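You operate a simulated robot arm through the tools that you are given. There is no shell and no other tool.

You run a simulated robot arm. Do the job below in one go: nothing can be reset, and whatever is moved stays where it is left.

Task
Put things in order on the grey bench top. At the end: the blue bush stands where the orange tin stood; the grey silver block marked six cm (marked "6 CM") stands where the blue bush stood; the purple gauge block stands on top of the brown wooden block; the orange tin stands where the purple gauge block stood; the yellow gauge block stands on top of the red wiping pad; whatever was shut is shut again. Leave all else as you found it, and nothing knocked over.

Only the result counts: the job must be done as asked and must still hold three seconds after the hand-in. Knocking over, shifting, dropping, spilling or breaking anything else fails it.

Robot
A 6-joint arm with a two-finger parallel gripper, fixed in place. Base frame: the origin is at the foot of the arm, x ahead of it, y to its left, z up; the work surface is at about z = 0. Units: m, degrees, N and s.
With the tool pointing down near the work surface it reaches from about 0.18 to 0.46 m from the base axis. Its first joint turns from -70.0 to 70.0 degrees. Payload 1.9 kg.
The TCP is the grasp point between the finger pads, 0.023 m short of the fingertips. In the tool frame z runs along the fingers and y along their closing line. The gripper opens to 0.094 m. The fingers are 0.038 m wide and 0.01 m thick; the gripper's body (0.054 by 0.096 m) begins 0.039 m behind the TCP.
Orientation is that of the tool frame in the base frame, as a unit quaternion [w, x, y, z]. With the fingers straight down and closing along the base's y, the tool's x points along the base's -x, its y along +y and its z along -z.

Tools
- The arm moves only by the tool send_rows. Its arguments are lists of equal length, an entry for each row: "linear": the shift along the tool's x, y, z in units of 40 mm (1.0 is 40 mm), a list of three; "delta_rot": the turn, a rotation vector about the tool's x, y, z in units of 6 degrees (1.0 is 6 degrees), a list of three. In form: {"linear": [[dx, dy, dz], ...], "delta_rot": [[ax, ay, az], ...]}. A call has 1 to 20 rows; each row shifts and turns the commanded pose from where the row before left it, along the tool's axes as they then stand. "hand" is the finger opening in mm, from 0 to 94, set as the call begins (left out, the last holds). A call with a number of a shift or a turn outside -1 to 1 is refused whole. A row lasts 0.2 s, in which the tool goes at most 0.05 m and 8.6 degrees; a call with a longer step from one row to the next is refused whole, and so is a gripper value outside its range. A pose out of reach is approached as far as the arm can. The call stops where the force on the tool passes 40 N (or 10 N more than at its start, if that is more) or the arm is blocked; 0.2 s more then pass. The fingers move at their own pace (about 0.108 m/s each) and stop on an object; they squeeze with about 24 N. The grip force told is the motor's: it shows also when the fingers shut on nothing. Time passes only in rows, and 0.2 s behind the last, so rows that do not move let the fingers close. The reply holds the time, the measured pose of the TCP, the force on the tool along the base axes, the opening and the grip force, in the units named above and with some noise, with the torque about the TCP (base axes, N m) and any sound that the robot's microphone picked up.
- Cameras (640 x 400 px; columns grow to the right, rows downward): "scene" is fixed at [0.0517, 0.3154, 0.4124]; the picture's right is [-0.77, -0.64, 0.00], its down [-0.43, 0.52, -0.74] and it looks along [0.47, -0.57, -0.68] (base axes); focal length 230 px, centre (320, 200). "wrist" rides on the gripper at [0.086, 0.016, -0.074] in the tool frame; the picture's right is [-0.18, 0.98, 0.00], its down [-0.58, -0.11, -0.81] and it looks along [-0.79, -0.15, 0.59] (tool axes); focal length 243 px, centre (320, 200). There is no depth. A picture from a camera that has moved, and an enlarged one, comes with that camera's place and axes in the base frame and with its lens.
- capture(camera): a new picture of that camera. No time passes.
- close_up(camera, box): a new picture of the part [left, top, right, bottom] of that camera's present view, enlarged. No time passes.
- finish_job(): hands the job in; it is judged then, once.

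Places have to be worked out from the pictures, the camera data and where the tool is seen. Open the gripper and draw the arm clear of the work before you hand the job in, unless the task says otherwise.

The tools are called after "Call:" as a command line: name --argument value ..., lists and objects as JSON in quotes. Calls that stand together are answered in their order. send_rows: Moves the arm, as the interface text tells. Its arguments: {"type":"object","properties":{"linear":{"type":"array","items":{"type":"array","items":{"type":"number"}}},"delta_rot":{"type":"array","items":{"type":"array","items":{"type":"number"}}},"hand":{"type":"number"}},"required":["linear","delta_rot"]} The other tools are called the same way: capture (camera) takes a picture; close_up (camera, box) takes an enlarged picture of a part of a camera's view; finish_job () hands the job in.

At the start:

```text
time: 0.0
tool_pos: [0.3545, -0.0916, 0.2412]
orientation: [0.0, 0.0, 1.0, 0.0]
force: [-0.8, 0.0, 0.5]
torque: [-0.01, 0.0, 0.01]
grip_width: 0.0938
grasp_force: 0.1
```

scene: 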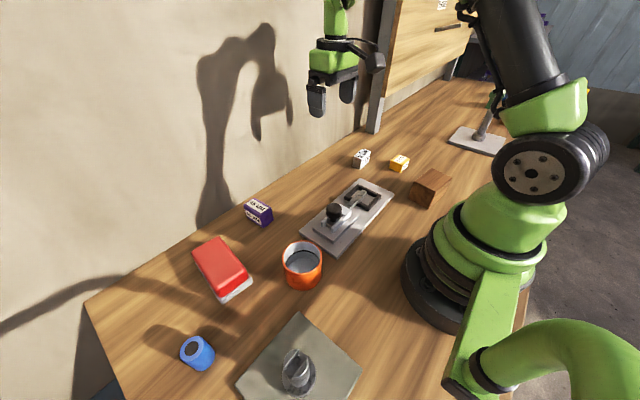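
wrist: 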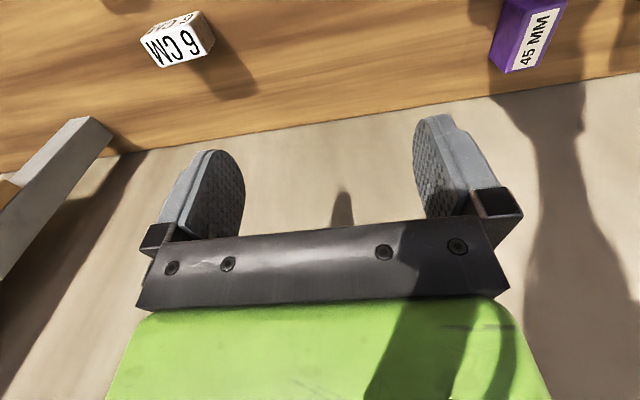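

The scene shows the bench with the blue bush, red pad, orange tin, purple block, a silver-looking block, a yellow block, a brown block and some fixtures. I'll take enlarged views to identify each one.

Call:
close_up --camera "scene" --box '[140, 180, 340, 400]'

Call:
close_up --camera "scene" --box '[300, 120, 480, 260]'

Call:
close_up --camera "scene" --box '[340, 0, 640, 200]'

Call:
close_up --camera "scene" --box '[220, 280, 520, 400]'

```text
1.82 times, centred on (240, 290) of scene
camera zoom: at [0.0517, 0.3154, 0.4124], right [-0.77, -0.64, 0.0], down [-0.43, 0.52, -0.74], along [0.47, -0.57, -0.68], focal length 417 px, centre (466, 36)
```

zoom: 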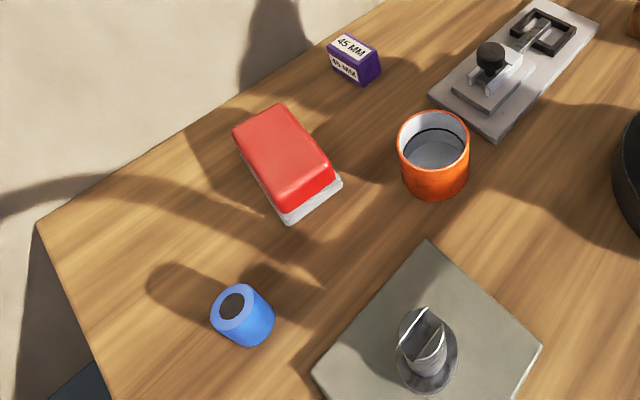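

```text
2.86 times, centred on (390, 190) of scene
camera zoom: at [0.0517, 0.3154, 0.4124], right [-0.77, -0.64, 0.0], down [-0.43, 0.52, -0.74], along [0.47, -0.57, -0.68], focal length 656 px, centre (120, 229)
```

zoom: 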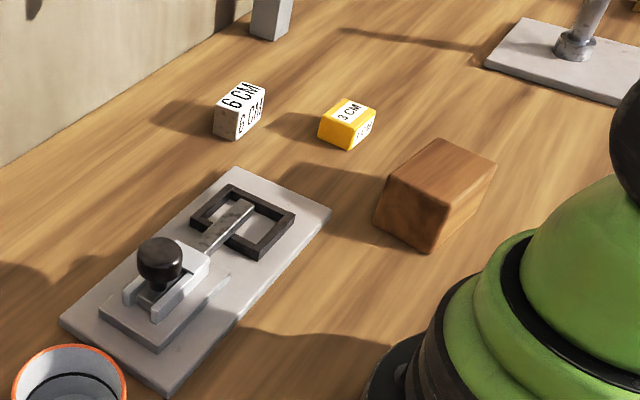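

```text
2.00 times, centred on (490, 100) of scene
camera zoom: at [0.0517, 0.3154, 0.4124], right [-0.77, -0.64, 0.0], down [-0.43, 0.52, -0.74], along [0.47, -0.57, -0.68], focal length 459 px, centre (-20, 400)
```

zoom: 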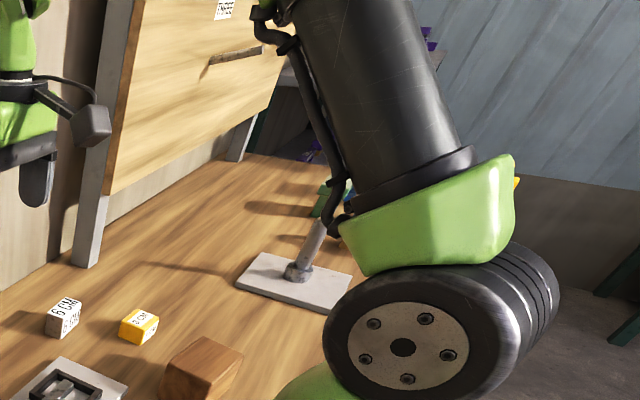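

```text
2.13 times, centred on (370, 340) of scene
camera zoom: at [0.0517, 0.3154, 0.4124], right [-0.77, -0.64, 0.0], down [-0.43, 0.52, -0.74], along [0.47, -0.57, -0.68], focal length 490 px, centre (213, -99)
```

zoom: 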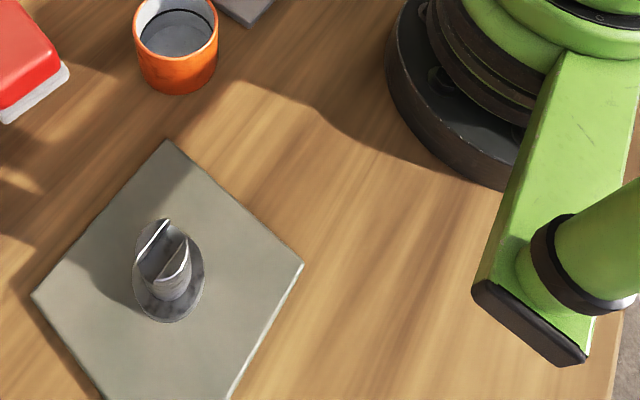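

Both cameras agree on these positions: purple block near (0.406, 0.118), silver block near (0.347, -0.24), tin near (0.228, 0.155), bush near (0.25, 0.357), brown block near (0.135, -0.215), yellow block near (0.25, -0.30) and pad near (0.35, 0.253). I'll move the wrist camera toward the purple block for a closer look.

Call:
send_rows --linear '[[0, 0.85, 0.3], [0, 0.85, 0.3], [0, 0.85, 0.3], [0, 0.85, 0.3], [0, 0.85, 0.3], [0, 0, 0]]' --delta_rot '[[0, 0, 0], [0, 0, 0], [0, 0, 0], [0, 0, 0], [0, 0, 0], [0, 0, 0]]' --hand 94

Call:
capture --camera "wrist"

Call:
capture --camera "scene"

```text
time: 1.4
tool_pos: [0.3573, 0.0785, 0.181]
orientation: [-0.001, -0.001, 1.0, 0.001]
force: [0.3, 0.1, -0.5]
torque: [0.01, 0.03, 0.0]
grip_width: 0.0942
grasp_force: 0.1
```

```text
taken
camera wrist: at [0.2717, 0.0965, 0.2559], right [0.18, 0.98, 0.0], down [0.58, -0.11, 0.81], along [0.79, -0.15, -0.59], focal length 243 px, centre (320, 200)
```

wrist: 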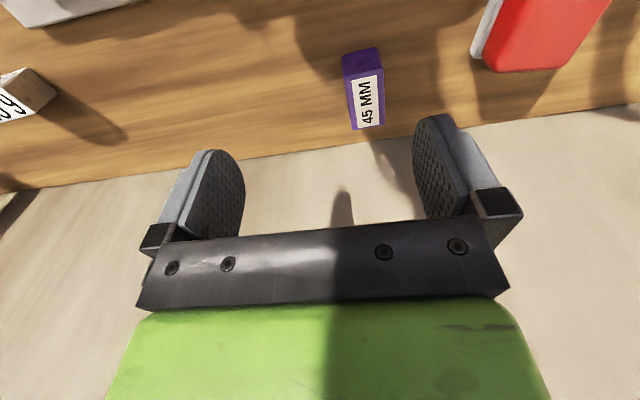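

```text
taken
```

scene: 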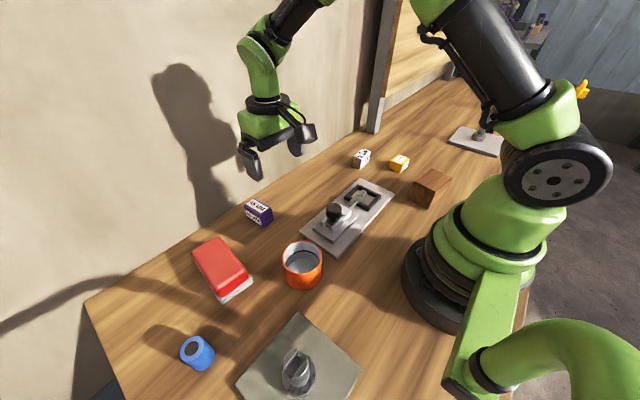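

The purple block is nearly straight ahead, so I'll enlarge it to get its corners.

Call:
close_up --camera "wrist" --box '[300, 30, 420, 150]'

Call:
close_up --camera "scene" --box '[230, 180, 300, 240]'

```text
3.33 times, centred on (360, 90) of wrist
camera zoom: at [0.2717, 0.0965, 0.2559], right [0.18, 0.98, 0.0], down [0.58, -0.11, 0.81], along [0.79, -0.15, -0.59], focal length 809 px, centre (187, 567)
```

zoom: 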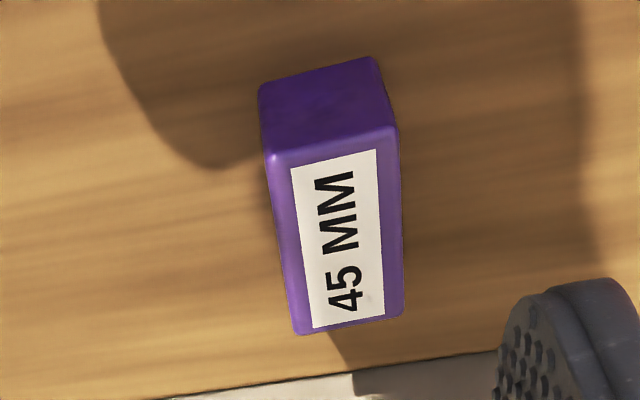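

```text
6.67 times, centred on (265, 210) of scene
camera zoom: at [0.0517, 0.3154, 0.4124], right [-0.77, -0.64, 0.0], down [-0.43, 0.52, -0.74], along [0.47, -0.57, -0.68], focal length 1530 px, centre (687, 133)
```

zoom: 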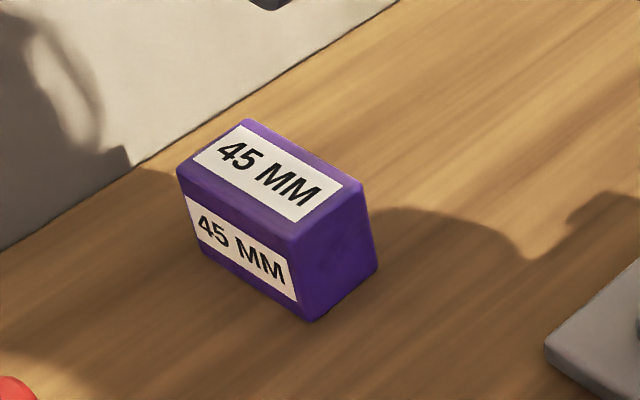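

The block measures about 58 x 34 x 42 mm, centred near (0.410, 0.115) and turned about +3°. I'll move above it, turn to match, and come partway down to check alignment.

Call:
send_rows --linear '[[-0.65, 0.456, 0], [-0.65, 0.456, 0], [0, 0, 0], [0, 0, 0.9], [0, 0, 0.9], [0, 0, 0], [0, 0, 0]]' --delta_rot '[[0, 0, 0], [0, 0, 0], [0, 0, -0.5], [0, 0, 0], [0, 0, 0], [0, 0, 0], [0, 0, 0]]' --hand 94

Call:
capture --camera "wrist"

Call:
capture --camera "scene"

```text
time: 3.0
tool_pos: [0.4104, 0.1173, 0.1092]
orientation: [0.0, -0.026, 1.0, 0.0]
force: [-0.1, -0.5, 0.0]
torque: [-0.02, -0.01, 0.0]
grip_width: 0.094
grasp_force: 0.1
```

```text
taken
camera wrist: at [0.325, 0.1294, 0.1854], right [0.13, 0.99, 0.0], down [0.59, -0.08, 0.81], along [0.8, -0.11, -0.59], focal length 243 px, centre (320, 200)
```

wrist: 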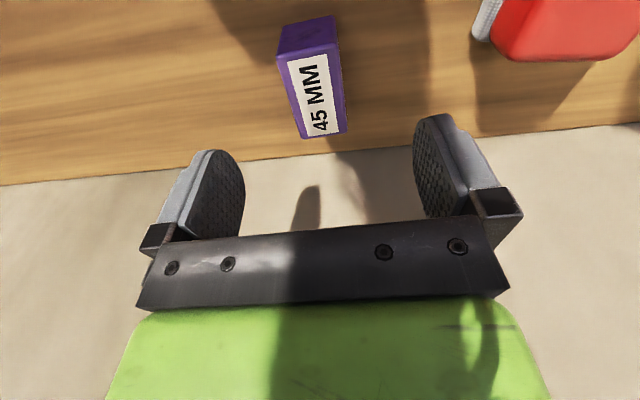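

```text
taken
```

scene: 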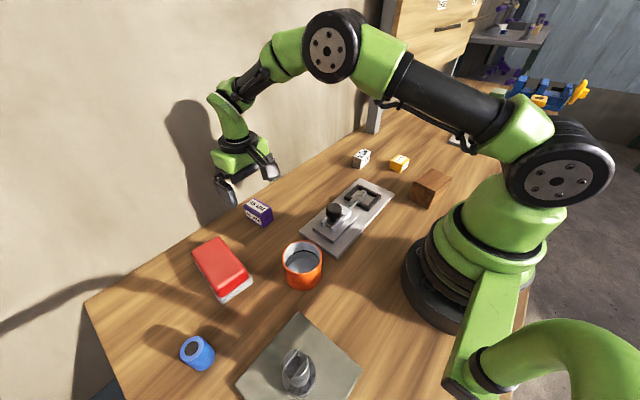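

The block sits between the fingers and is aligned within about a degree and 2 mm. I'll go down to z ≈ 0.030, then close in a separate call.

Call:
send_rows --linear '[[0, -0.04, 0.5], [0, 0, 0.5], [0, 0, 0.5], [0, 0, 0.48], [0, 0, 0]]' --delta_rot '[[0, 0, 0], [0, 0, 0], [0, 0, 0], [0, 0, 0], [0, 0, 0]]' --hand 94

Call:
capture --camera "wrist"

Call:
capture --camera "scene"

```text
time: 4.2
tool_pos: [0.4079, 0.1127, 0.0297]
orientation: [0.001, -0.026, 1.0, -0.001]
force: [0.2, 0.0, 0.0]
torque: [-0.01, 0.0, 0.01]
grip_width: 0.0941
grasp_force: 0.0
```

```text
taken
camera wrist: at [0.3222, 0.1246, 0.1037], right [0.13, 0.99, 0.0], down [0.59, -0.08, 0.81], along [0.8, -0.11, -0.59], focal length 243 px, centre (320, 200)
```

wrist: 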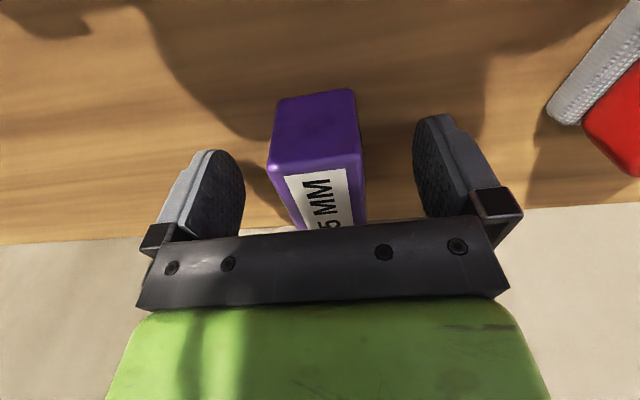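

```text
taken
```

scene: 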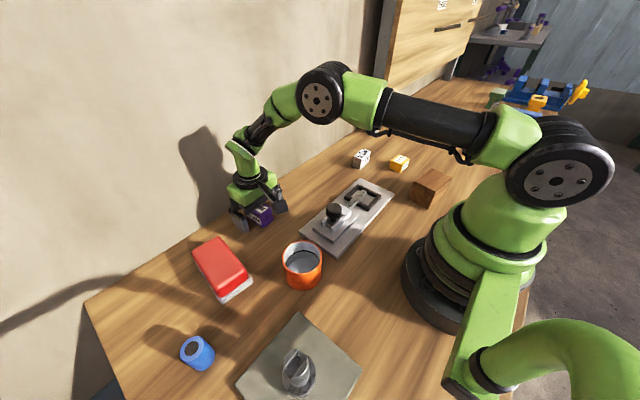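

The fingers straddle the block, whose front edge is centred at about (0.382, 0.114). I'll close on it now.

Call:
send_rows --linear '[[0, 0, 0], [0, 0, 0], [0, 0, 0], [0, 0, 0]]' --delta_rot '[[0, 0, 0], [0, 0, 0], [0, 0, 0], [0, 0, 0]]' --hand 0

Call:
capture --camera "wrist"

```text
time: 5.2
tool_pos: [0.4068, 0.1117, 0.0283]
orientation: [-0.001, -0.026, 1.0, 0.001]
force: [-0.8, 0.9, -0.3]
torque: [0.06, -0.02, 0.05]
grip_width: 0.035
grasp_force: 24.3
```

```text
taken
camera wrist: at [0.3222, 0.1246, 0.1039], right [0.13, 0.99, 0.0], down [0.59, -0.08, 0.81], along [0.8, -0.11, -0.59], focal length 243 px, centre (320, 200)
```

wrist: 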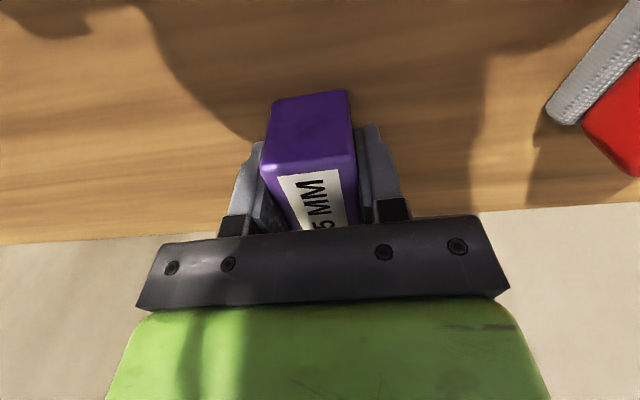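

The block is gripped at 35 mm width. I'll lift it straight up and zoom the scene camera on the brown block while the arm is out of the way.

Call:
send_rows --linear '[[0, 0, -0.5], [0, 0, -0.9], [0, 0, -1], [0, 0, -1], [0, 0, -0.8], [0, 0, 0]]' --delta_rot '[[0, 0, 0], [0, 0, 0], [0, 0, 0], [0, 0, 0], [0, 0, 0], [0, 0, 0]]'

Call:
close_up --camera "scene" --box '[390, 150, 470, 220]'

Call:
close_up --camera "scene" --box '[340, 130, 420, 180]'

Call:
capture --camera "wrist"

```text
time: 6.6
tool_pos: [0.4051, 0.1131, 0.1977]
orientation: [0.0, -0.027, 1.0, 0.0]
force: [0.4, -0.1, -2.6]
torque: [0.0, 0.02, -0.01]
grip_width: 0.0351
grasp_force: 24.8
```

```text
5.71 times, centred on (430, 185) of scene
camera zoom: at [0.0517, 0.3154, 0.4124], right [-0.77, -0.64, 0.0], down [-0.43, 0.52, -0.74], along [0.47, -0.57, -0.68], focal length 1311 px, centre (-309, 286)
```

zoom: 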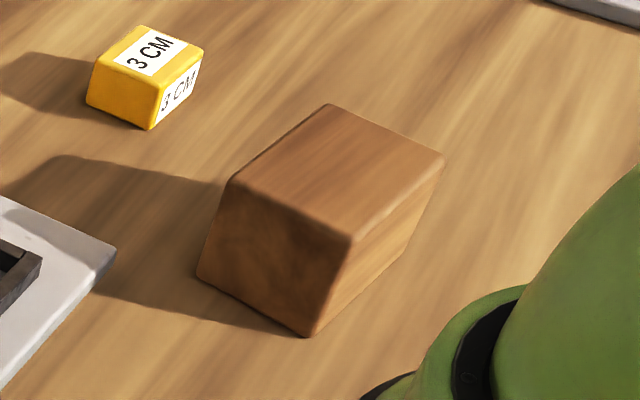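

```text
8.00 times, centred on (380, 155) of scene
camera zoom: at [0.0517, 0.3154, 0.4124], right [-0.77, -0.64, 0.0], down [-0.43, 0.52, -0.74], along [0.47, -0.57, -0.68], focal length 1836 px, centre (-160, 560)
```

zoom: 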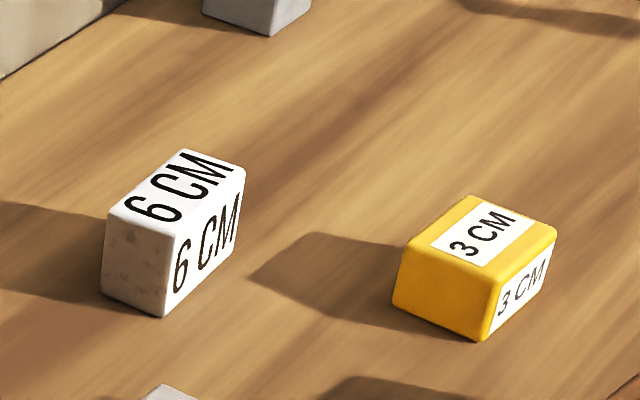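

```text
taken
camera wrist: at [0.3198, 0.1255, 0.2737], right [0.13, 0.99, 0.0], down [0.59, -0.08, 0.81], along [0.8, -0.11, -0.59], focal length 243 px, centre (320, 200)
```

wrist: 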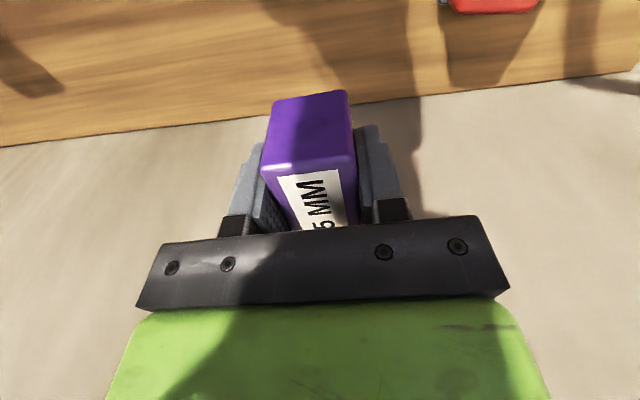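

The brown block is about 55 x 84 x 57 mm, with its top centre near (0.127, -0.223) and its long axis at about 81°. I'll carry the purple block over it at z ≈ 0.2 and start turning so the purple's long axis matches.

Call:
send_rows --linear '[[0.6148, -0.6677, 0], [0.6148, -0.6677, 0], [0.6148, -0.6677, 0], [0.6148, -0.6677, 0], [0.6148, -0.6677, 0], [0.6148, -0.6677, 0], [0.6148, -0.6677, 0], [0.6148, -0.6677, 0], [0.6148, -0.6677, 0], [0.6148, -0.6677, 0], [0.6148, -0.6677, 0], [0.6148, -0.6677, 0], [0, 0, 0], [0, 0, 0], [0, 0, 0], [0, 0, 0], [0, 0, 0], [0, 0, 0], [0, 0, 0], [0, 0, 0]]' --delta_rot '[[0, 0, 0], [0, 0, 0], [0, 0, 0], [0, 0, 0], [0, 0, 0], [0, 0, 0], [0, 0, 0], [0, 0, 0], [0, 0, 0], [0, 0, 0], [0, 0, 0], [0, 0, 0], [0, 0, 1], [0, 0, 1], [0, 0, 1], [0, 0, 1], [0, 0, 1], [0, 0, 1], [0, 0, 1], [0, 0, 1]]'

Call:
capture --camera "wrist"

Call:
capture --camera "scene"

```text
time: 10.8
tool_pos: [0.1279, -0.2213, 0.1972]
orientation: [0.0, 0.383, 0.924, 0.0]
force: [-0.3, 0.1, -2.6]
torque: [0.04, -0.01, 0.0]
grip_width: 0.0347
grasp_force: 24.3
```

```text
taken
camera wrist: at [0.0806, -0.1489, 0.2727], right [0.83, 0.56, 0.0], down [0.33, -0.49, 0.81], along [0.45, -0.67, -0.59], focal length 243 px, centre (320, 200)
```

wrist: 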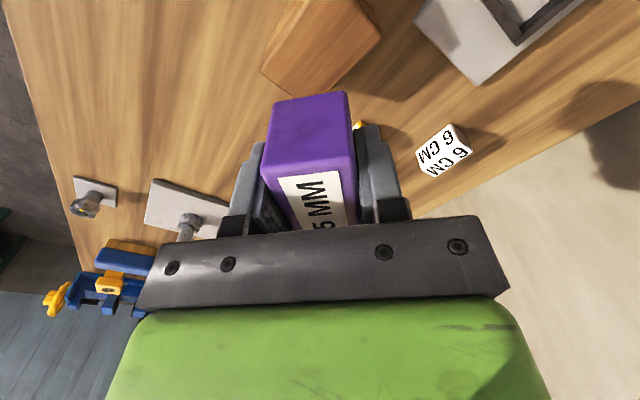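

```text
taken
```

scene: 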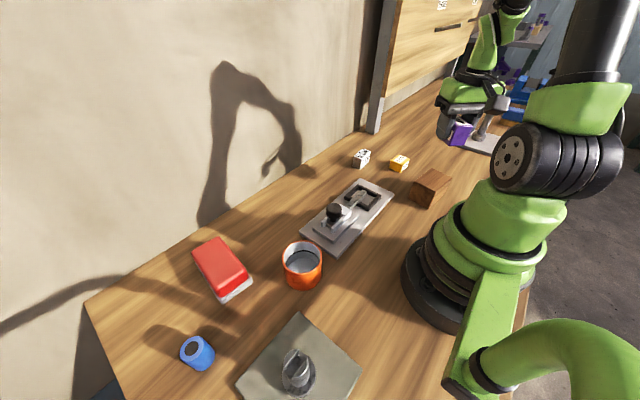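

It's hovering over the brown block at the right height. I'll finish the remaining 54° turn.

Call:
send_rows --linear '[[0, 0, 0], [0, 0, 0], [0, 0, 0], [0, 0, 0], [0, 0, 0], [0, 0, 0], [0, 0, 0], [0, 0, 0], [0, 0, 0], [0, 0, 0]]' --delta_rot '[[0, 0, 1], [0, 0, 1], [0, 0, 1], [0, 0, 1], [0, 0, 1], [0, 0, 1], [0, 0, 1], [0, 0, 1], [0, 0, 1], [0, 0, 0]]'

Call:
capture --camera "wrist"

Call:
close_up --camera "wrist" --box '[240, 0, 400, 100]'

Call:
capture --camera "scene"

```text
time: 13.0
tool_pos: [0.1275, -0.2222, 0.1988]
orientation: [-0.001, 0.761, 0.649, 0.0]
force: [0.8, -0.2, -1.6]
torque: [0.0, 0.0, 0.0]
grip_width: 0.0349
grasp_force: 23.8
```

```text
taken
camera wrist: at [0.1604, -0.1384, 0.2731], right [0.94, -0.34, 0.0], down [-0.2, -0.56, 0.81], along [-0.27, -0.76, -0.59], focal length 243 px, centre (320, 200)
```

wrist: 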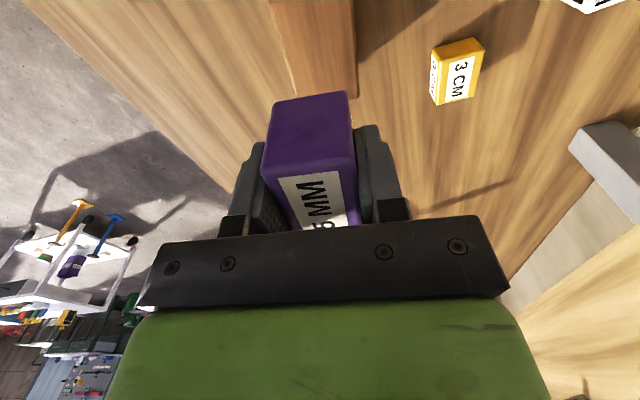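

```text
4.00 times, centred on (320, 50) of wrist
camera zoom: at [0.1604, -0.1384, 0.2731], right [0.94, -0.34, 0.0], down [-0.2, -0.56, 0.81], along [-0.27, -0.76, -0.59], focal length 970 px, centre (320, 800)
```

zoom: 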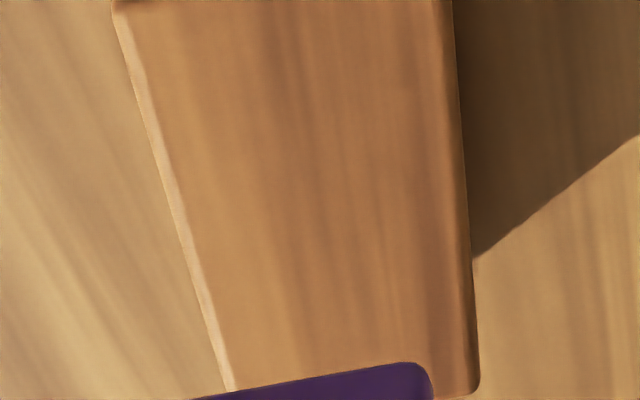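

```text
taken
```

scene: 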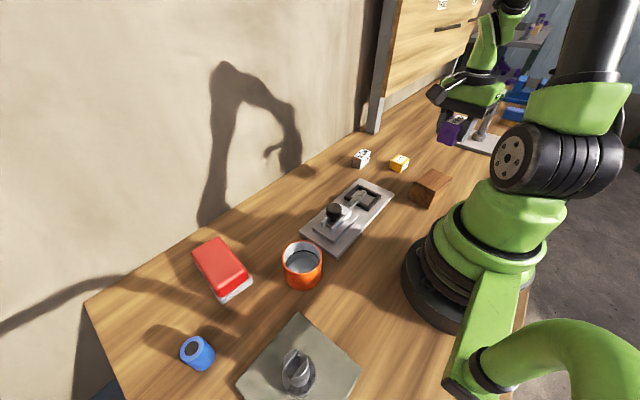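

The brown block's midline lines up under the gripper, and the purple block's centre is within about 1 mm of the brown's. I'll lower about 100 mm and check the gap.

Call:
send_rows --linear '[[0.02, 0, 0.8], [0, 0, 0.8], [0, 0, 0.6], [0, 0, 0.3], [0, 0, 0]]' --delta_rot '[[0, 0, 0], [0, 0, 0], [0, 0, 0], [0, 0, 0], [0, 0, 0]]'

Call:
capture --camera "wrist"

Call:
close_up --camera "scene" --box '[390, 110, 490, 220]'

```text
time: 14.2
tool_pos: [0.1293, -0.222, 0.0975]
orientation: [0.0, 0.761, 0.649, 0.0]
force: [-0.9, 0.2, -2.9]
torque: [0.02, 0.0, 0.0]
grip_width: 0.0348
grasp_force: 24.1
```

```text
taken
camera wrist: at [0.1607, -0.1382, 0.1727], right [0.94, -0.34, 0.0], down [-0.2, -0.56, 0.81], along [-0.27, -0.76, -0.59], focal length 243 px, centre (320, 200)
```

wrist: 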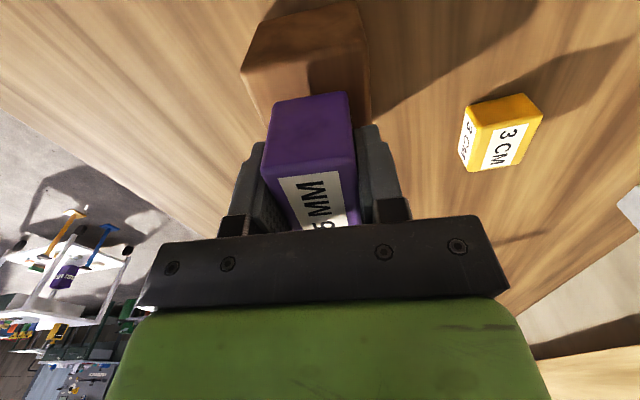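

```text
3.64 times, centred on (440, 165) of scene
camera zoom: at [0.0517, 0.3154, 0.4124], right [-0.77, -0.64, 0.0], down [-0.43, 0.52, -0.74], along [0.47, -0.57, -0.68], focal length 834 px, centre (-116, 327)
```

zoom: 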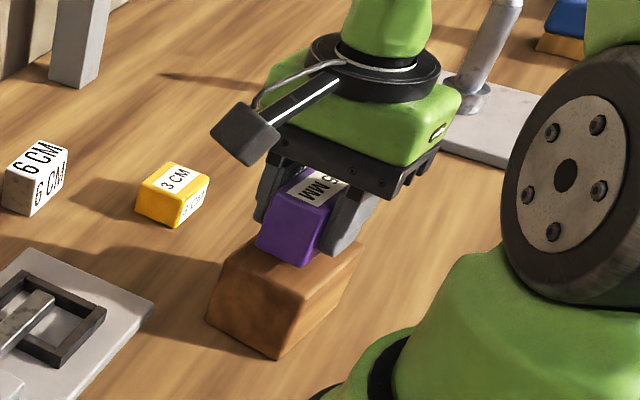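

The gap is about 11 mm and the alignment looks good. I'll lower in small steps and watch the force.

Call:
send_rows --linear '[[0, 0, 0.1], [0, 0, 0.08], [0, 0, 0.04], [0, 0, 0]]' --delta_rot '[[0, 0, 0], [0, 0, 0], [0, 0, 0], [0, 0, 0]]'

Call:
close_up --camera "scene" --box '[410, 130, 480, 210]'

```text
time: 15.2
tool_pos: [0.1298, -0.2208, 0.0888]
orientation: [0.0, 0.76, 0.65, 0.0]
force: [0.7, -0.8, -1.9]
torque: [-0.03, 0.02, 0.01]
grip_width: 0.0349
grasp_force: 24.7
```

```text
5.00 times, centred on (445, 170) of scene
camera zoom: at [0.0517, 0.3154, 0.4124], right [-0.77, -0.64, 0.0], down [-0.43, 0.52, -0.74], along [0.47, -0.57, -0.68], focal length 1148 px, centre (-305, 350)
```

zoom: 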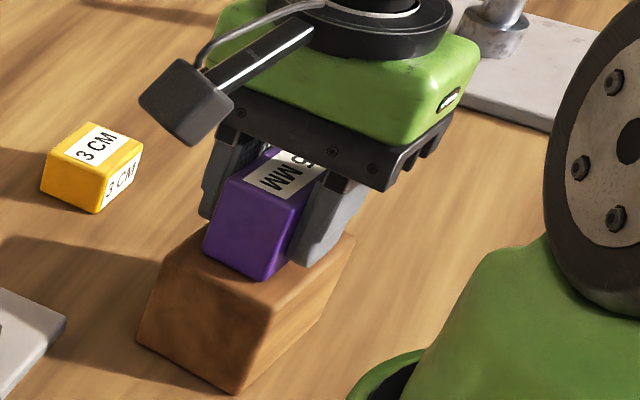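

Still no contact force, at z ≈ 0.089. I'll continue in 1 mm steps.

Call:
send_rows --linear '[[0, 0, 0.03], [0, 0, 0], [0, 0, 0]]' --delta_rot '[[0, 0, 0], [0, 0, 0], [0, 0, 0]]'

```text
time: 16.0
tool_pos: [0.1287, -0.2208, 0.0883]
orientation: [0.001, 0.76, 0.65, 0.0]
force: [-0.7, -0.1, -1.1]
torque: [-0.01, -0.01, 0.0]
grip_width: 0.0349
grasp_force: 24.5
```

Call:
send_rows --linear '[[0, 0, 0.03], [0, 0, 0], [0, 0, 0]]' --delta_rot '[[0, 0, 0], [0, 0, 0], [0, 0, 0]]'

Call:
close_up --camera "wrist" --box '[220, 0, 400, 140]'

```text
time: 16.8
tool_pos: [0.1285, -0.2214, 0.0863]
orientation: [0.002, 0.76, 0.65, 0.0]
force: [-1.2, -3.0, 14.1]
torque: [-0.09, 0.08, -0.02]
grip_width: 0.0351
grasp_force: 23.6
```

```text
2.86 times, centred on (310, 70) of wrist
camera zoom: at [0.1602, -0.1379, 0.1626], right [0.94, -0.34, 0.0], down [-0.2, -0.56, 0.81], along [-0.27, -0.76, -0.59], focal length 693 px, centre (349, 571)
```

zoom: 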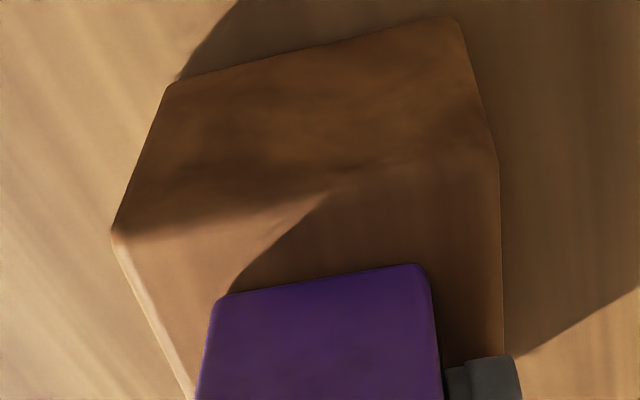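

Contact shows at 14 N, with the purple block centred on the brown's top and 11–14 mm margins all round. I'll ease off slightly, open, and retreat upward.

Call:
send_rows --linear '[[0, 0, -0.025], [0, 0, 0]]' --delta_rot '[[0, 0, 0], [0, 0, 0]]'

Call:
send_rows --linear '[[0, 0, 0], [0, 0, 0], [0, 0, 0], [0, 0, 0]]' --delta_rot '[[0, 0, 0], [0, 0, 0], [0, 0, 0], [0, 0, 0]]' --hand 70

Call:
capture --camera "wrist"

```text
time: 17.4
tool_pos: [0.1289, -0.22, 0.0868]
orientation: [-0.002, 0.76, 0.65, 0.001]
force: [0.1, -0.5, -2.5]
torque: [0.04, 0.0, 0.04]
grip_width: 0.0349
grasp_force: 24.0
```

```text
time: 18.4
tool_pos: [0.1284, -0.2207, 0.0883]
orientation: [0.001, 0.76, 0.65, 0.0]
force: [0.1, -0.8, -0.4]
torque: [-0.03, 0.03, -0.03]
grip_width: 0.07
grasp_force: 0.2
```

```text
taken
camera wrist: at [0.1602, -0.1375, 0.1633], right [0.94, -0.34, 0.0], down [-0.2, -0.56, 0.81], along [-0.27, -0.76, -0.59], focal length 243 px, centre (320, 200)
```

wrist: 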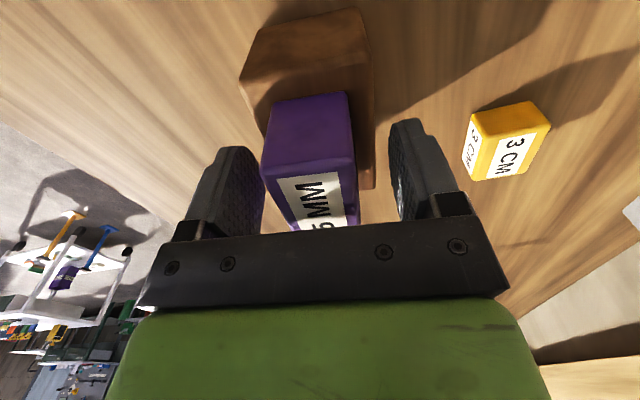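

The purple block stands alone on the brown one and the fingers are clear. I'll go straight up, then over to the middle, turning the tool back toward forward.

Call:
send_rows --linear '[[0, 0, -0.5], [0, 0, -1], [0, 0, -1], [0, 0, -1], [0, 0, -0.5], [0.767, 0.558, 0], [0.767, 0.558, 0], [0.767, 0.558, 0], [0.767, 0.558, 0], [0.767, 0.558, 0], [0.767, 0.558, 0], [0, 0, 0], [0, 0, 0], [0, 0, 0], [0, 0, 0], [0, 0, 0], [0, 0, 0], [0, 0, 0], [0, 0, 0], [0, 0, 0]]' --delta_rot '[[0, 0, 0], [0, 0, 0], [0, 0, 0], [0, 0, 0], [0, 0, 0], [0, 0, 0], [0, 0, 0], [0, 0, 0], [0, 0, 0], [0, 0, 0], [0, 0, 0], [0, 0, -1], [0, 0, -1], [0, 0, -1], [0, 0, -1], [0, 0, -1], [0, 0, -1], [0, 0, -1], [0, 0, -1], [0, 0, -1]]'

Call:
capture --camera "scene"

```text
time: 22.6
tool_pos: [0.2902, -0.0606, 0.246]
orientation: [0.0, 0.382, 0.924, 0.0]
force: [0.2, 0.3, -0.1]
torque: [-0.02, 0.0, -0.02]
grip_width: 0.0702
grasp_force: 0.1
```

```text
taken
```

scene: 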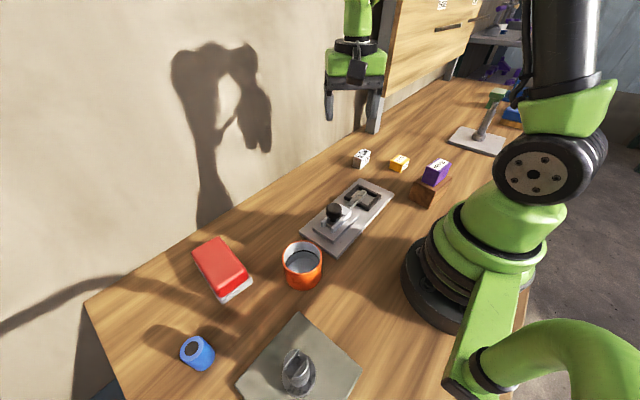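

The purple block stands on the brown one. I'll finish the turn, open wide, and move toward the tin for a close look.

Call:
send_rows --linear '[[0, 0, 0], [0, 0, 0], [0, 0, 0], [0, 0, 0], [0, 0, 0], [0, 0, 0], [0, 0, 0], [0, 0, 0], [0, 0, 0], [0.2267, 0.8375, 0], [0.2267, 0.8375, 0], [0.2267, 0.8375, 0], [0.2267, 0.8375, 0], [0.2267, 0.8375, 0], [0.2267, 0.8375, 0], [0, 0, 0]]' --delta_rot '[[0, 0, -1], [0, 0, -1], [0, 0, -1], [0, 0, -1], [0, 0, -1], [0, 0, -1], [0, 0, -1], [0, 0, -1], [0, 0, -1], [0, 0, 0], [0, 0, 0], [0, 0, 0], [0, 0, 0], [0, 0, 0], [0, 0, 0], [0, 0, 0]]' --hand 94

Call:
capture --camera "wrist"

Call:
capture --camera "scene"

```text
time: 26.0
tool_pos: [0.203, 0.1299, 0.248]
orientation: [0.0, -0.079, 0.997, -0.001]
force: [0.6, -0.1, 0.4]
torque: [-0.05, 0.01, -0.06]
grip_width: 0.0942
grasp_force: 0.0
```

```text
taken
camera wrist: at [0.1182, 0.1326, 0.3237], right [0.03, 1.0, 0.0], down [0.59, -0.02, 0.81], along [0.81, -0.02, -0.59], focal length 243 px, centre (320, 200)
```

wrist: 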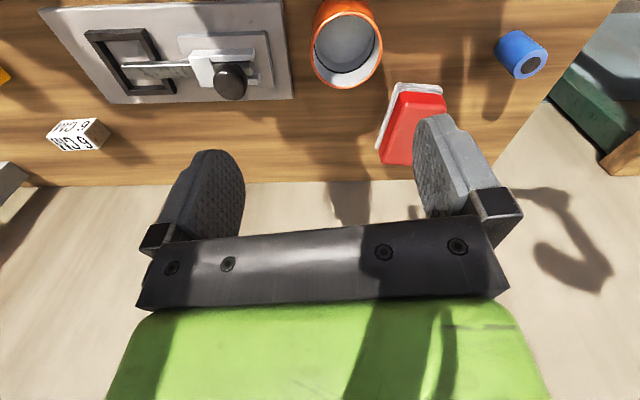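

```text
taken
```

scene: 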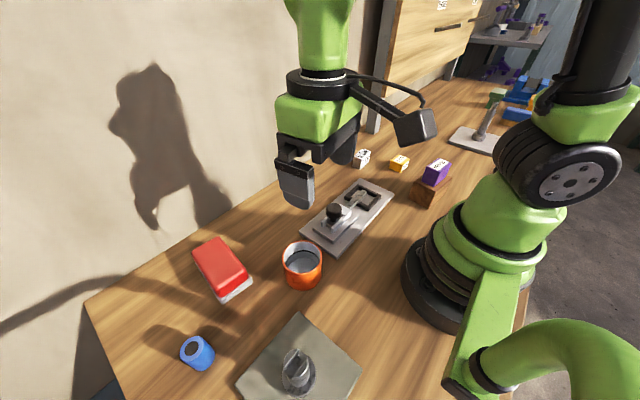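

The wrist camera now sees the tin, pad and bush together, so I'll enlarge each to measure it.

Call:
close_up --camera "wrist" --box '[290, 0, 410, 100]'

Call:
close_up --camera "wrist" --box '[360, 70, 460, 170]'

Call:
close_up --camera "wrist" --box '[470, 10, 570, 90]'

Call:
close_up --camera "scene" --box '[270, 225, 340, 300]'

Call:
close_up --camera "scene" --box '[160, 310, 240, 390]'

```text
4.00 times, centred on (350, 50) of wrist
camera zoom: at [0.1182, 0.1326, 0.3237], right [0.03, 1.0, 0.0], down [0.59, -0.02, 0.81], along [0.81, -0.02, -0.59], focal length 970 px, centre (200, 800)
```

zoom: 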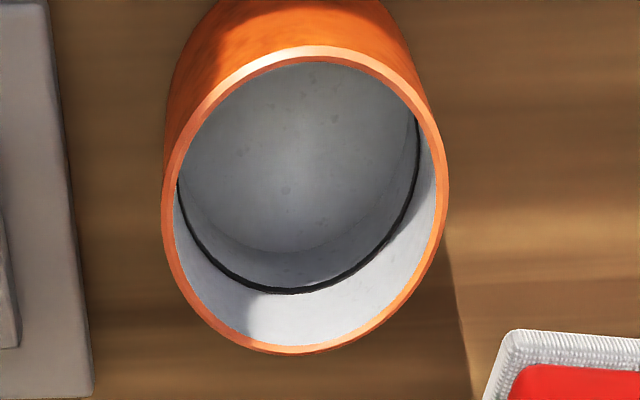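

```text
4.00 times, centred on (410, 120) of wrist
camera zoom: at [0.1182, 0.1326, 0.3237], right [0.03, 1.0, 0.0], down [0.59, -0.02, 0.81], along [0.81, -0.02, -0.59], focal length 970 px, centre (-40, 520)
```

zoom: 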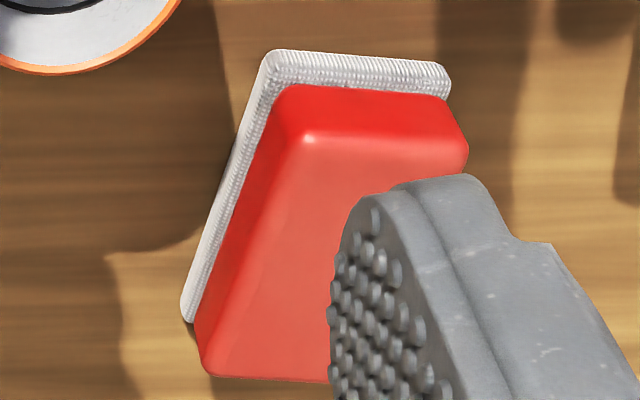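

```text
5.00 times, centred on (520, 50) of wrist
camera zoom: at [0.1182, 0.1326, 0.3237], right [0.03, 1.0, 0.0], down [0.59, -0.02, 0.81], along [0.81, -0.02, -0.59], focal length 1213 px, centre (-680, 950)
```

zoom: 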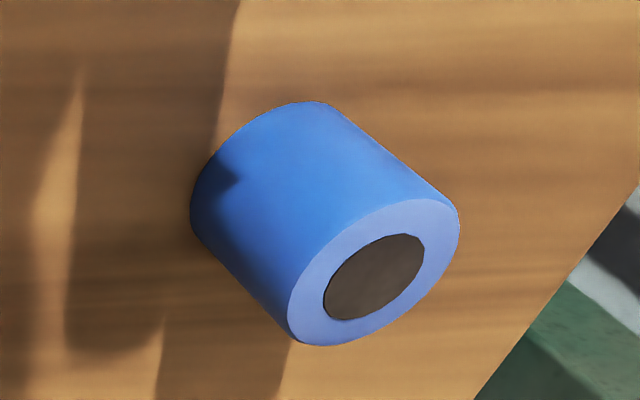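

```text
5.33 times, centred on (305, 262) of scene
camera zoom: at [0.0517, 0.3154, 0.4124], right [-0.77, -0.64, 0.0], down [-0.43, 0.52, -0.74], along [0.47, -0.57, -0.68], focal length 1224 px, centre (400, -133)
```

zoom: 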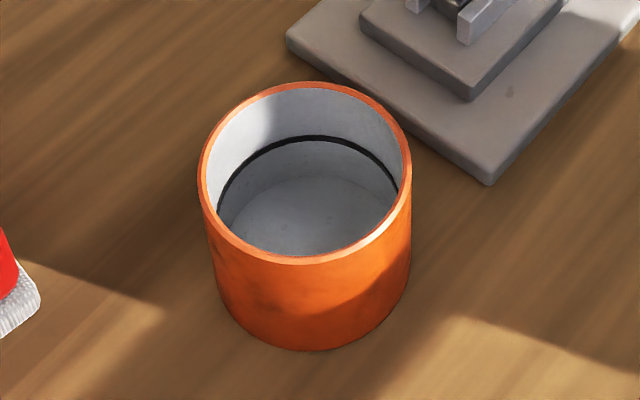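

```text
5.00 times, centred on (200, 350) of scene
camera zoom: at [0.0517, 0.3154, 0.4124], right [-0.77, -0.64, 0.0], down [-0.43, 0.52, -0.74], along [0.47, -0.57, -0.68], focal length 1148 px, centre (920, -550)
```

zoom: 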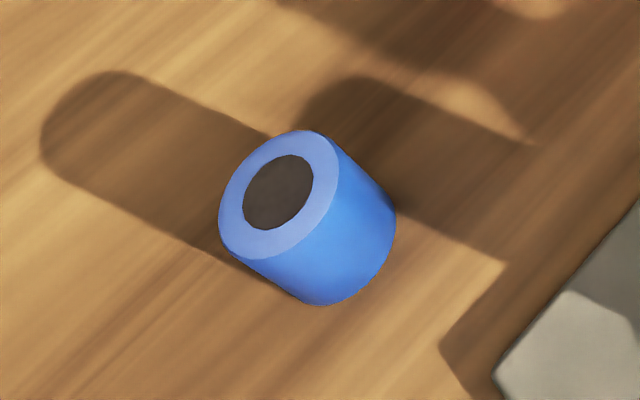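

The tin is about 71 mm across and 62 mm high, centred near (0.2255, 0.157), and it looks empty. The bush is upright near (0.250, 0.358). I'll centre over the tin and come down to z ≈ 0.13 to check.

Call:
send_rows --linear '[[-0.595, 0.5825, 0], [0, 0, 1], [0, 0, 1], [0, 0, 0.9], [0, 0, 0], [0, 0, 0]]' --delta_rot '[[0, 0, 0], [0, 0, 0], [0, 0, 0], [0, 0, 0], [0, 0, 0], [0, 0, 0]]' --hand 94

Call:
capture --camera "wrist"

Call:
capture --camera "scene"

```text
time: 27.4
tool_pos: [0.2235, 0.1562, 0.1344]
orientation: [0.0, -0.078, 0.997, 0.0]
force: [0.1, 0.1, 0.1]
torque: [-0.03, -0.02, 0.03]
grip_width: 0.0943
grasp_force: 0.1
```

```text
taken
camera wrist: at [0.1379, 0.1586, 0.2085], right [0.03, 1.0, 0.0], down [0.59, -0.02, 0.81], along [0.81, -0.02, -0.59], focal length 243 px, centre (320, 200)
```

wrist: 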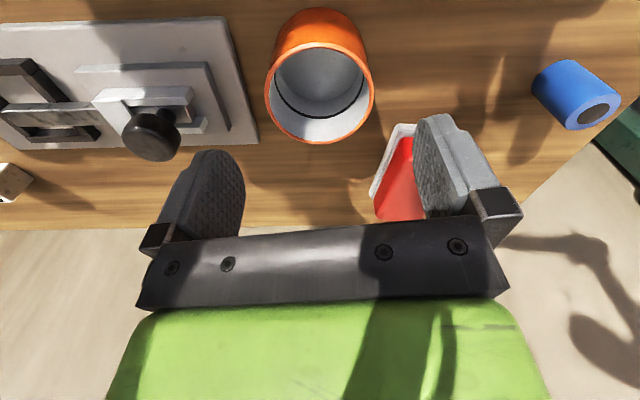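

```text
taken
```

scene: 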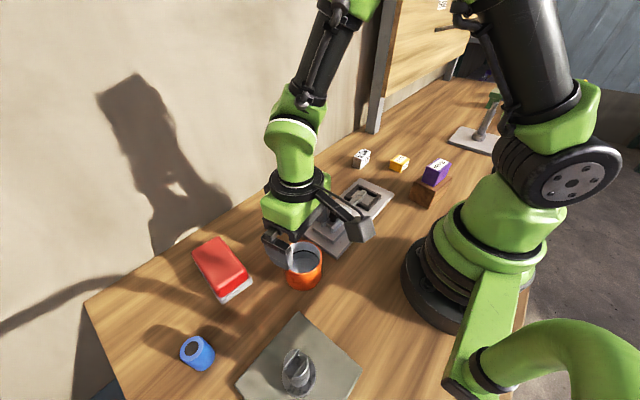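

The tin is centred between the fingers, with about 11 mm clearance each side and 5 mm to the slider plate. I'll lower to z ≈ 0.042.

Call:
send_rows --linear '[[0, 0, 0.6], [0, 0, 0.6], [0, 0, 0.6], [0, 0, 0.5], [0, 0, 0]]' --delta_rot '[[0, 0, 0], [0, 0, 0], [0, 0, 0], [0, 0, 0], [0, 0, 0]]' --hand 94

Call:
capture --camera "wrist"

Call:
capture --camera "scene"

```text
time: 28.6
tool_pos: [0.2235, 0.1581, 0.0394]
orientation: [0.0, -0.079, 0.997, 0.0]
force: [0.1, -0.5, 0.4]
torque: [-0.01, 0.0, 0.01]
grip_width: 0.094
grasp_force: 0.1
```

```text
taken
camera wrist: at [0.1373, 0.1601, 0.1155], right [0.03, 1.0, 0.0], down [0.59, -0.02, 0.81], along [0.81, -0.02, -0.59], focal length 243 px, centre (320, 200)
```

wrist: 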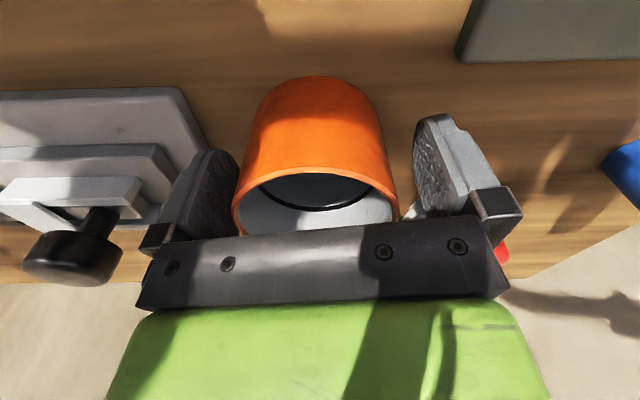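

```text
taken
```

scene: 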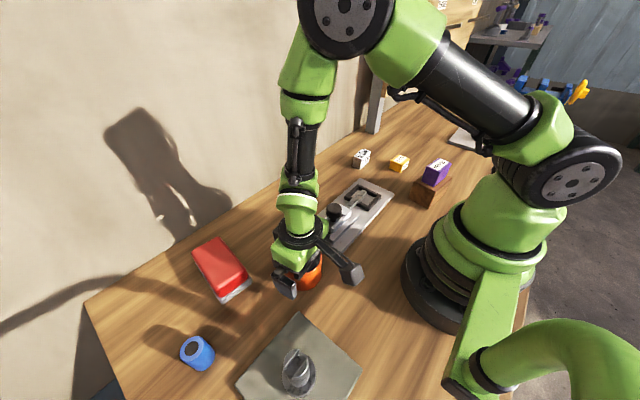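

Call:
close_up --camera "wrist" --box '[220, 60, 420, 240]'

```text
2.22 times, centred on (320, 150) of wrist
camera zoom: at [0.1373, 0.1601, 0.1155], right [0.03, 1.0, 0.0], down [0.59, -0.02, 0.81], along [0.81, -0.02, -0.59], focal length 539 px, centre (320, 311)
```

zoom: 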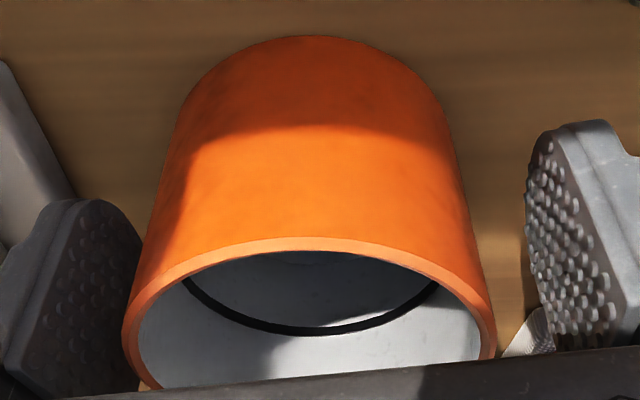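

The tin sits about 3 mm toward the slider side of the gripper centre, which is fine for closing. I estimate its original centre at about (0.227, 0.1555). Closing gently now.

Call:
send_rows --linear '[[0, 0, 0], [0, 0, 0], [0, 0, 0], [0, 0, 0]]' --delta_rot '[[0, 0, 0], [0, 0, 0], [0, 0, 0], [0, 0, 0]]' --hand 60

Call:
capture --camera "wrist"

```text
time: 29.6
tool_pos: [0.2231, 0.1583, 0.0411]
orientation: [0.0, -0.078, 0.997, 0.0]
force: [-0.1, 0.6, 0.1]
torque: [-0.01, -0.02, -0.03]
grip_width: 0.0662
grasp_force: 24.7
```

```text
taken
camera wrist: at [0.1373, 0.16, 0.1157], right [0.03, 1.0, 0.0], down [0.59, -0.02, 0.81], along [0.81, -0.02, -0.59], focal length 243 px, centre (320, 200)
```

wrist: 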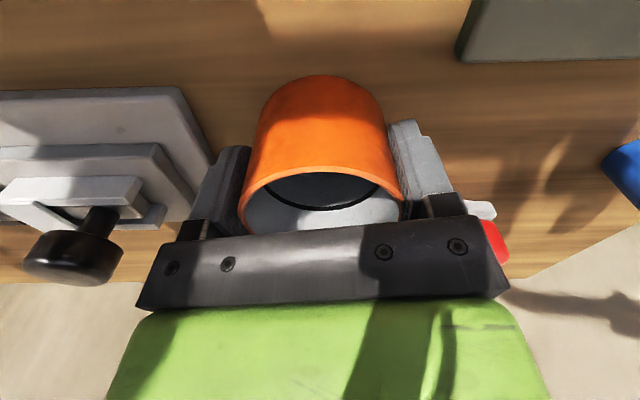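

The tin is gripped at 66 mm. I'll lift it straight up and carry it level to above the purple block's old place at (0.411, 0.1145).

Call:
send_rows --linear '[[0, 0, -0.2], [0, 0, -0.5], [0, 0, -0.7], [0, 0, -0.7], [0, 0, -0.4], [-0.5444, -0.2234, 0], [-0.5444, -0.2234, 0], [-0.5444, -0.2234, 0], [-0.5444, -0.2234, 0], [-0.5444, -0.2234, 0], [-0.5444, -0.2234, 0], [-0.5444, -0.2234, 0], [-0.5444, -0.2234, 0], [0, 0, 0], [0, 0, 0]]' --delta_rot '[[0, 0, 0], [0, 0, 0], [0, 0, 0], [0, 0, 0], [0, 0, 0], [0, 0, 0], [0, 0, 0], [0, 0, 0], [0, 0, 0], [0, 0, 0], [0, 0, 0], [0, 0, 0], [0, 0, 0], [0, 0, 0], [0, 0, 0]]'

Call:
capture --camera "wrist"

Call:
capture --camera "scene"

```text
time: 32.8
tool_pos: [0.4083, 0.1108, 0.1423]
orientation: [0.0, -0.078, 0.997, 0.0]
force: [0.3, -0.5, -0.9]
torque: [-0.02, 0.04, -0.01]
grip_width: 0.0664
grasp_force: 24.6
```

```text
taken
camera wrist: at [0.3221, 0.1145, 0.2168], right [0.03, 1.0, 0.0], down [0.59, -0.02, 0.81], along [0.81, -0.02, -0.59], focal length 243 px, centre (320, 200)
```

wrist: 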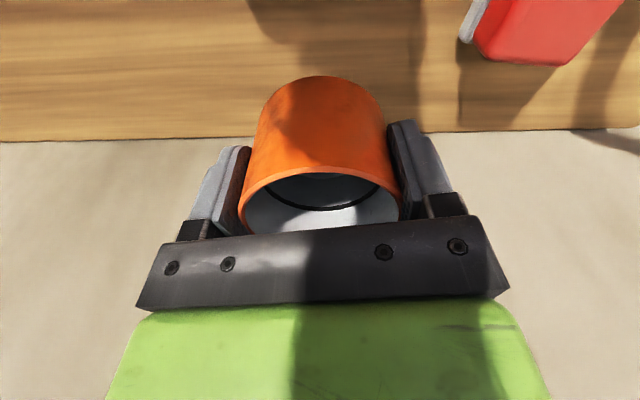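

```text
taken
```

scene: 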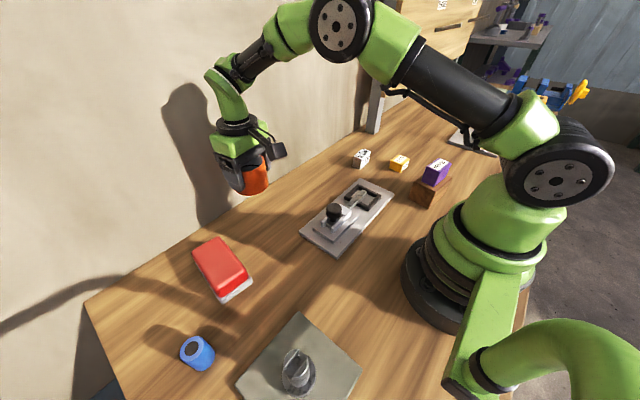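

I'm 2 mm short in y. I'll correct that and lower to just above the surface.

Call:
send_rows --linear '[[0.03, 0.063, 0.6], [0, 0, 0.7], [0, 0, 0.6], [0, 0, 0.35], [0, 0, 0.17], [0, 0, 0]]' --delta_rot '[[0, 0, 0], [0, 0, 0], [0, 0, 0], [0, 0, 0], [0, 0, 0], [0, 0, 0]]'

Call:
capture --camera "wrist"

Call:
close_up --camera "scene" --box '[210, 140, 310, 240]'

```text
time: 34.2
tool_pos: [0.4055, 0.1154, 0.0424]
orientation: [0.0, -0.079, 0.997, 0.0]
force: [0.4, -0.3, -1.4]
torque: [0.0, 0.02, 0.03]
grip_width: 0.0662
grasp_force: 24.0
```

```text
taken
camera wrist: at [0.3199, 0.1174, 0.1173], right [0.03, 1.0, 0.0], down [0.59, -0.02, 0.81], along [0.81, -0.02, -0.59], focal length 243 px, centre (320, 200)
```

wrist: 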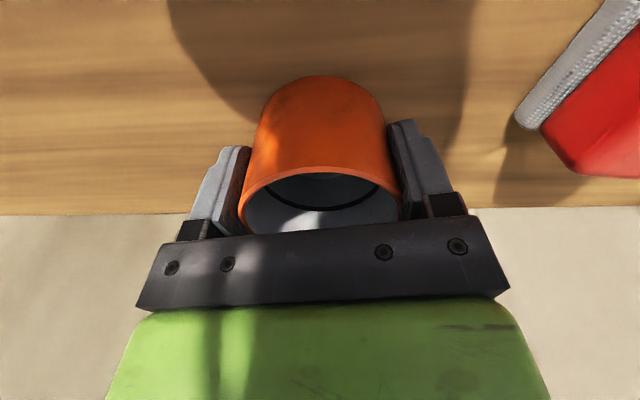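

```text
4.00 times, centred on (260, 190) of scene
camera zoom: at [0.0517, 0.3154, 0.4124], right [-0.77, -0.64, 0.0], down [-0.43, 0.52, -0.74], along [0.47, -0.57, -0.68], focal length 918 px, centre (560, 240)
```

zoom: 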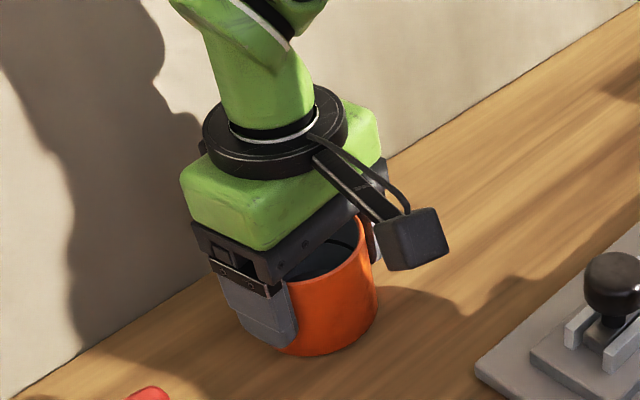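

The tin is about 1.5 mm above the surface at the right spot. I'll take the last small steps.

Call:
send_rows --linear '[[0, 0, 0.03], [0, 0, 0], [0, 0, 0]]' --delta_rot '[[0, 0, 0], [0, 0, 0], [0, 0, 0]]'

```text
time: 35.0
tool_pos: [0.4062, 0.1144, 0.0413]
orientation: [-0.001, -0.079, 0.997, 0.0]
force: [0.1, -1.3, -1.5]
torque: [0.02, -0.02, 0.03]
grip_width: 0.0663
grasp_force: 23.9
```

Call:
send_rows --linear '[[0, 0, 0.025], [0, 0, 0], [0, 0, 0]]' --delta_rot '[[0, 0, 0], [0, 0, 0], [0, 0, 0]]'

```text
time: 35.8
tool_pos: [0.4065, 0.1141, 0.0407]
orientation: [0.0, -0.078, 0.997, 0.0]
force: [-1.6, 0.0, 4.6]
torque: [-0.06, 0.09, -0.02]
grip_width: 0.0668
grasp_force: 23.5
```

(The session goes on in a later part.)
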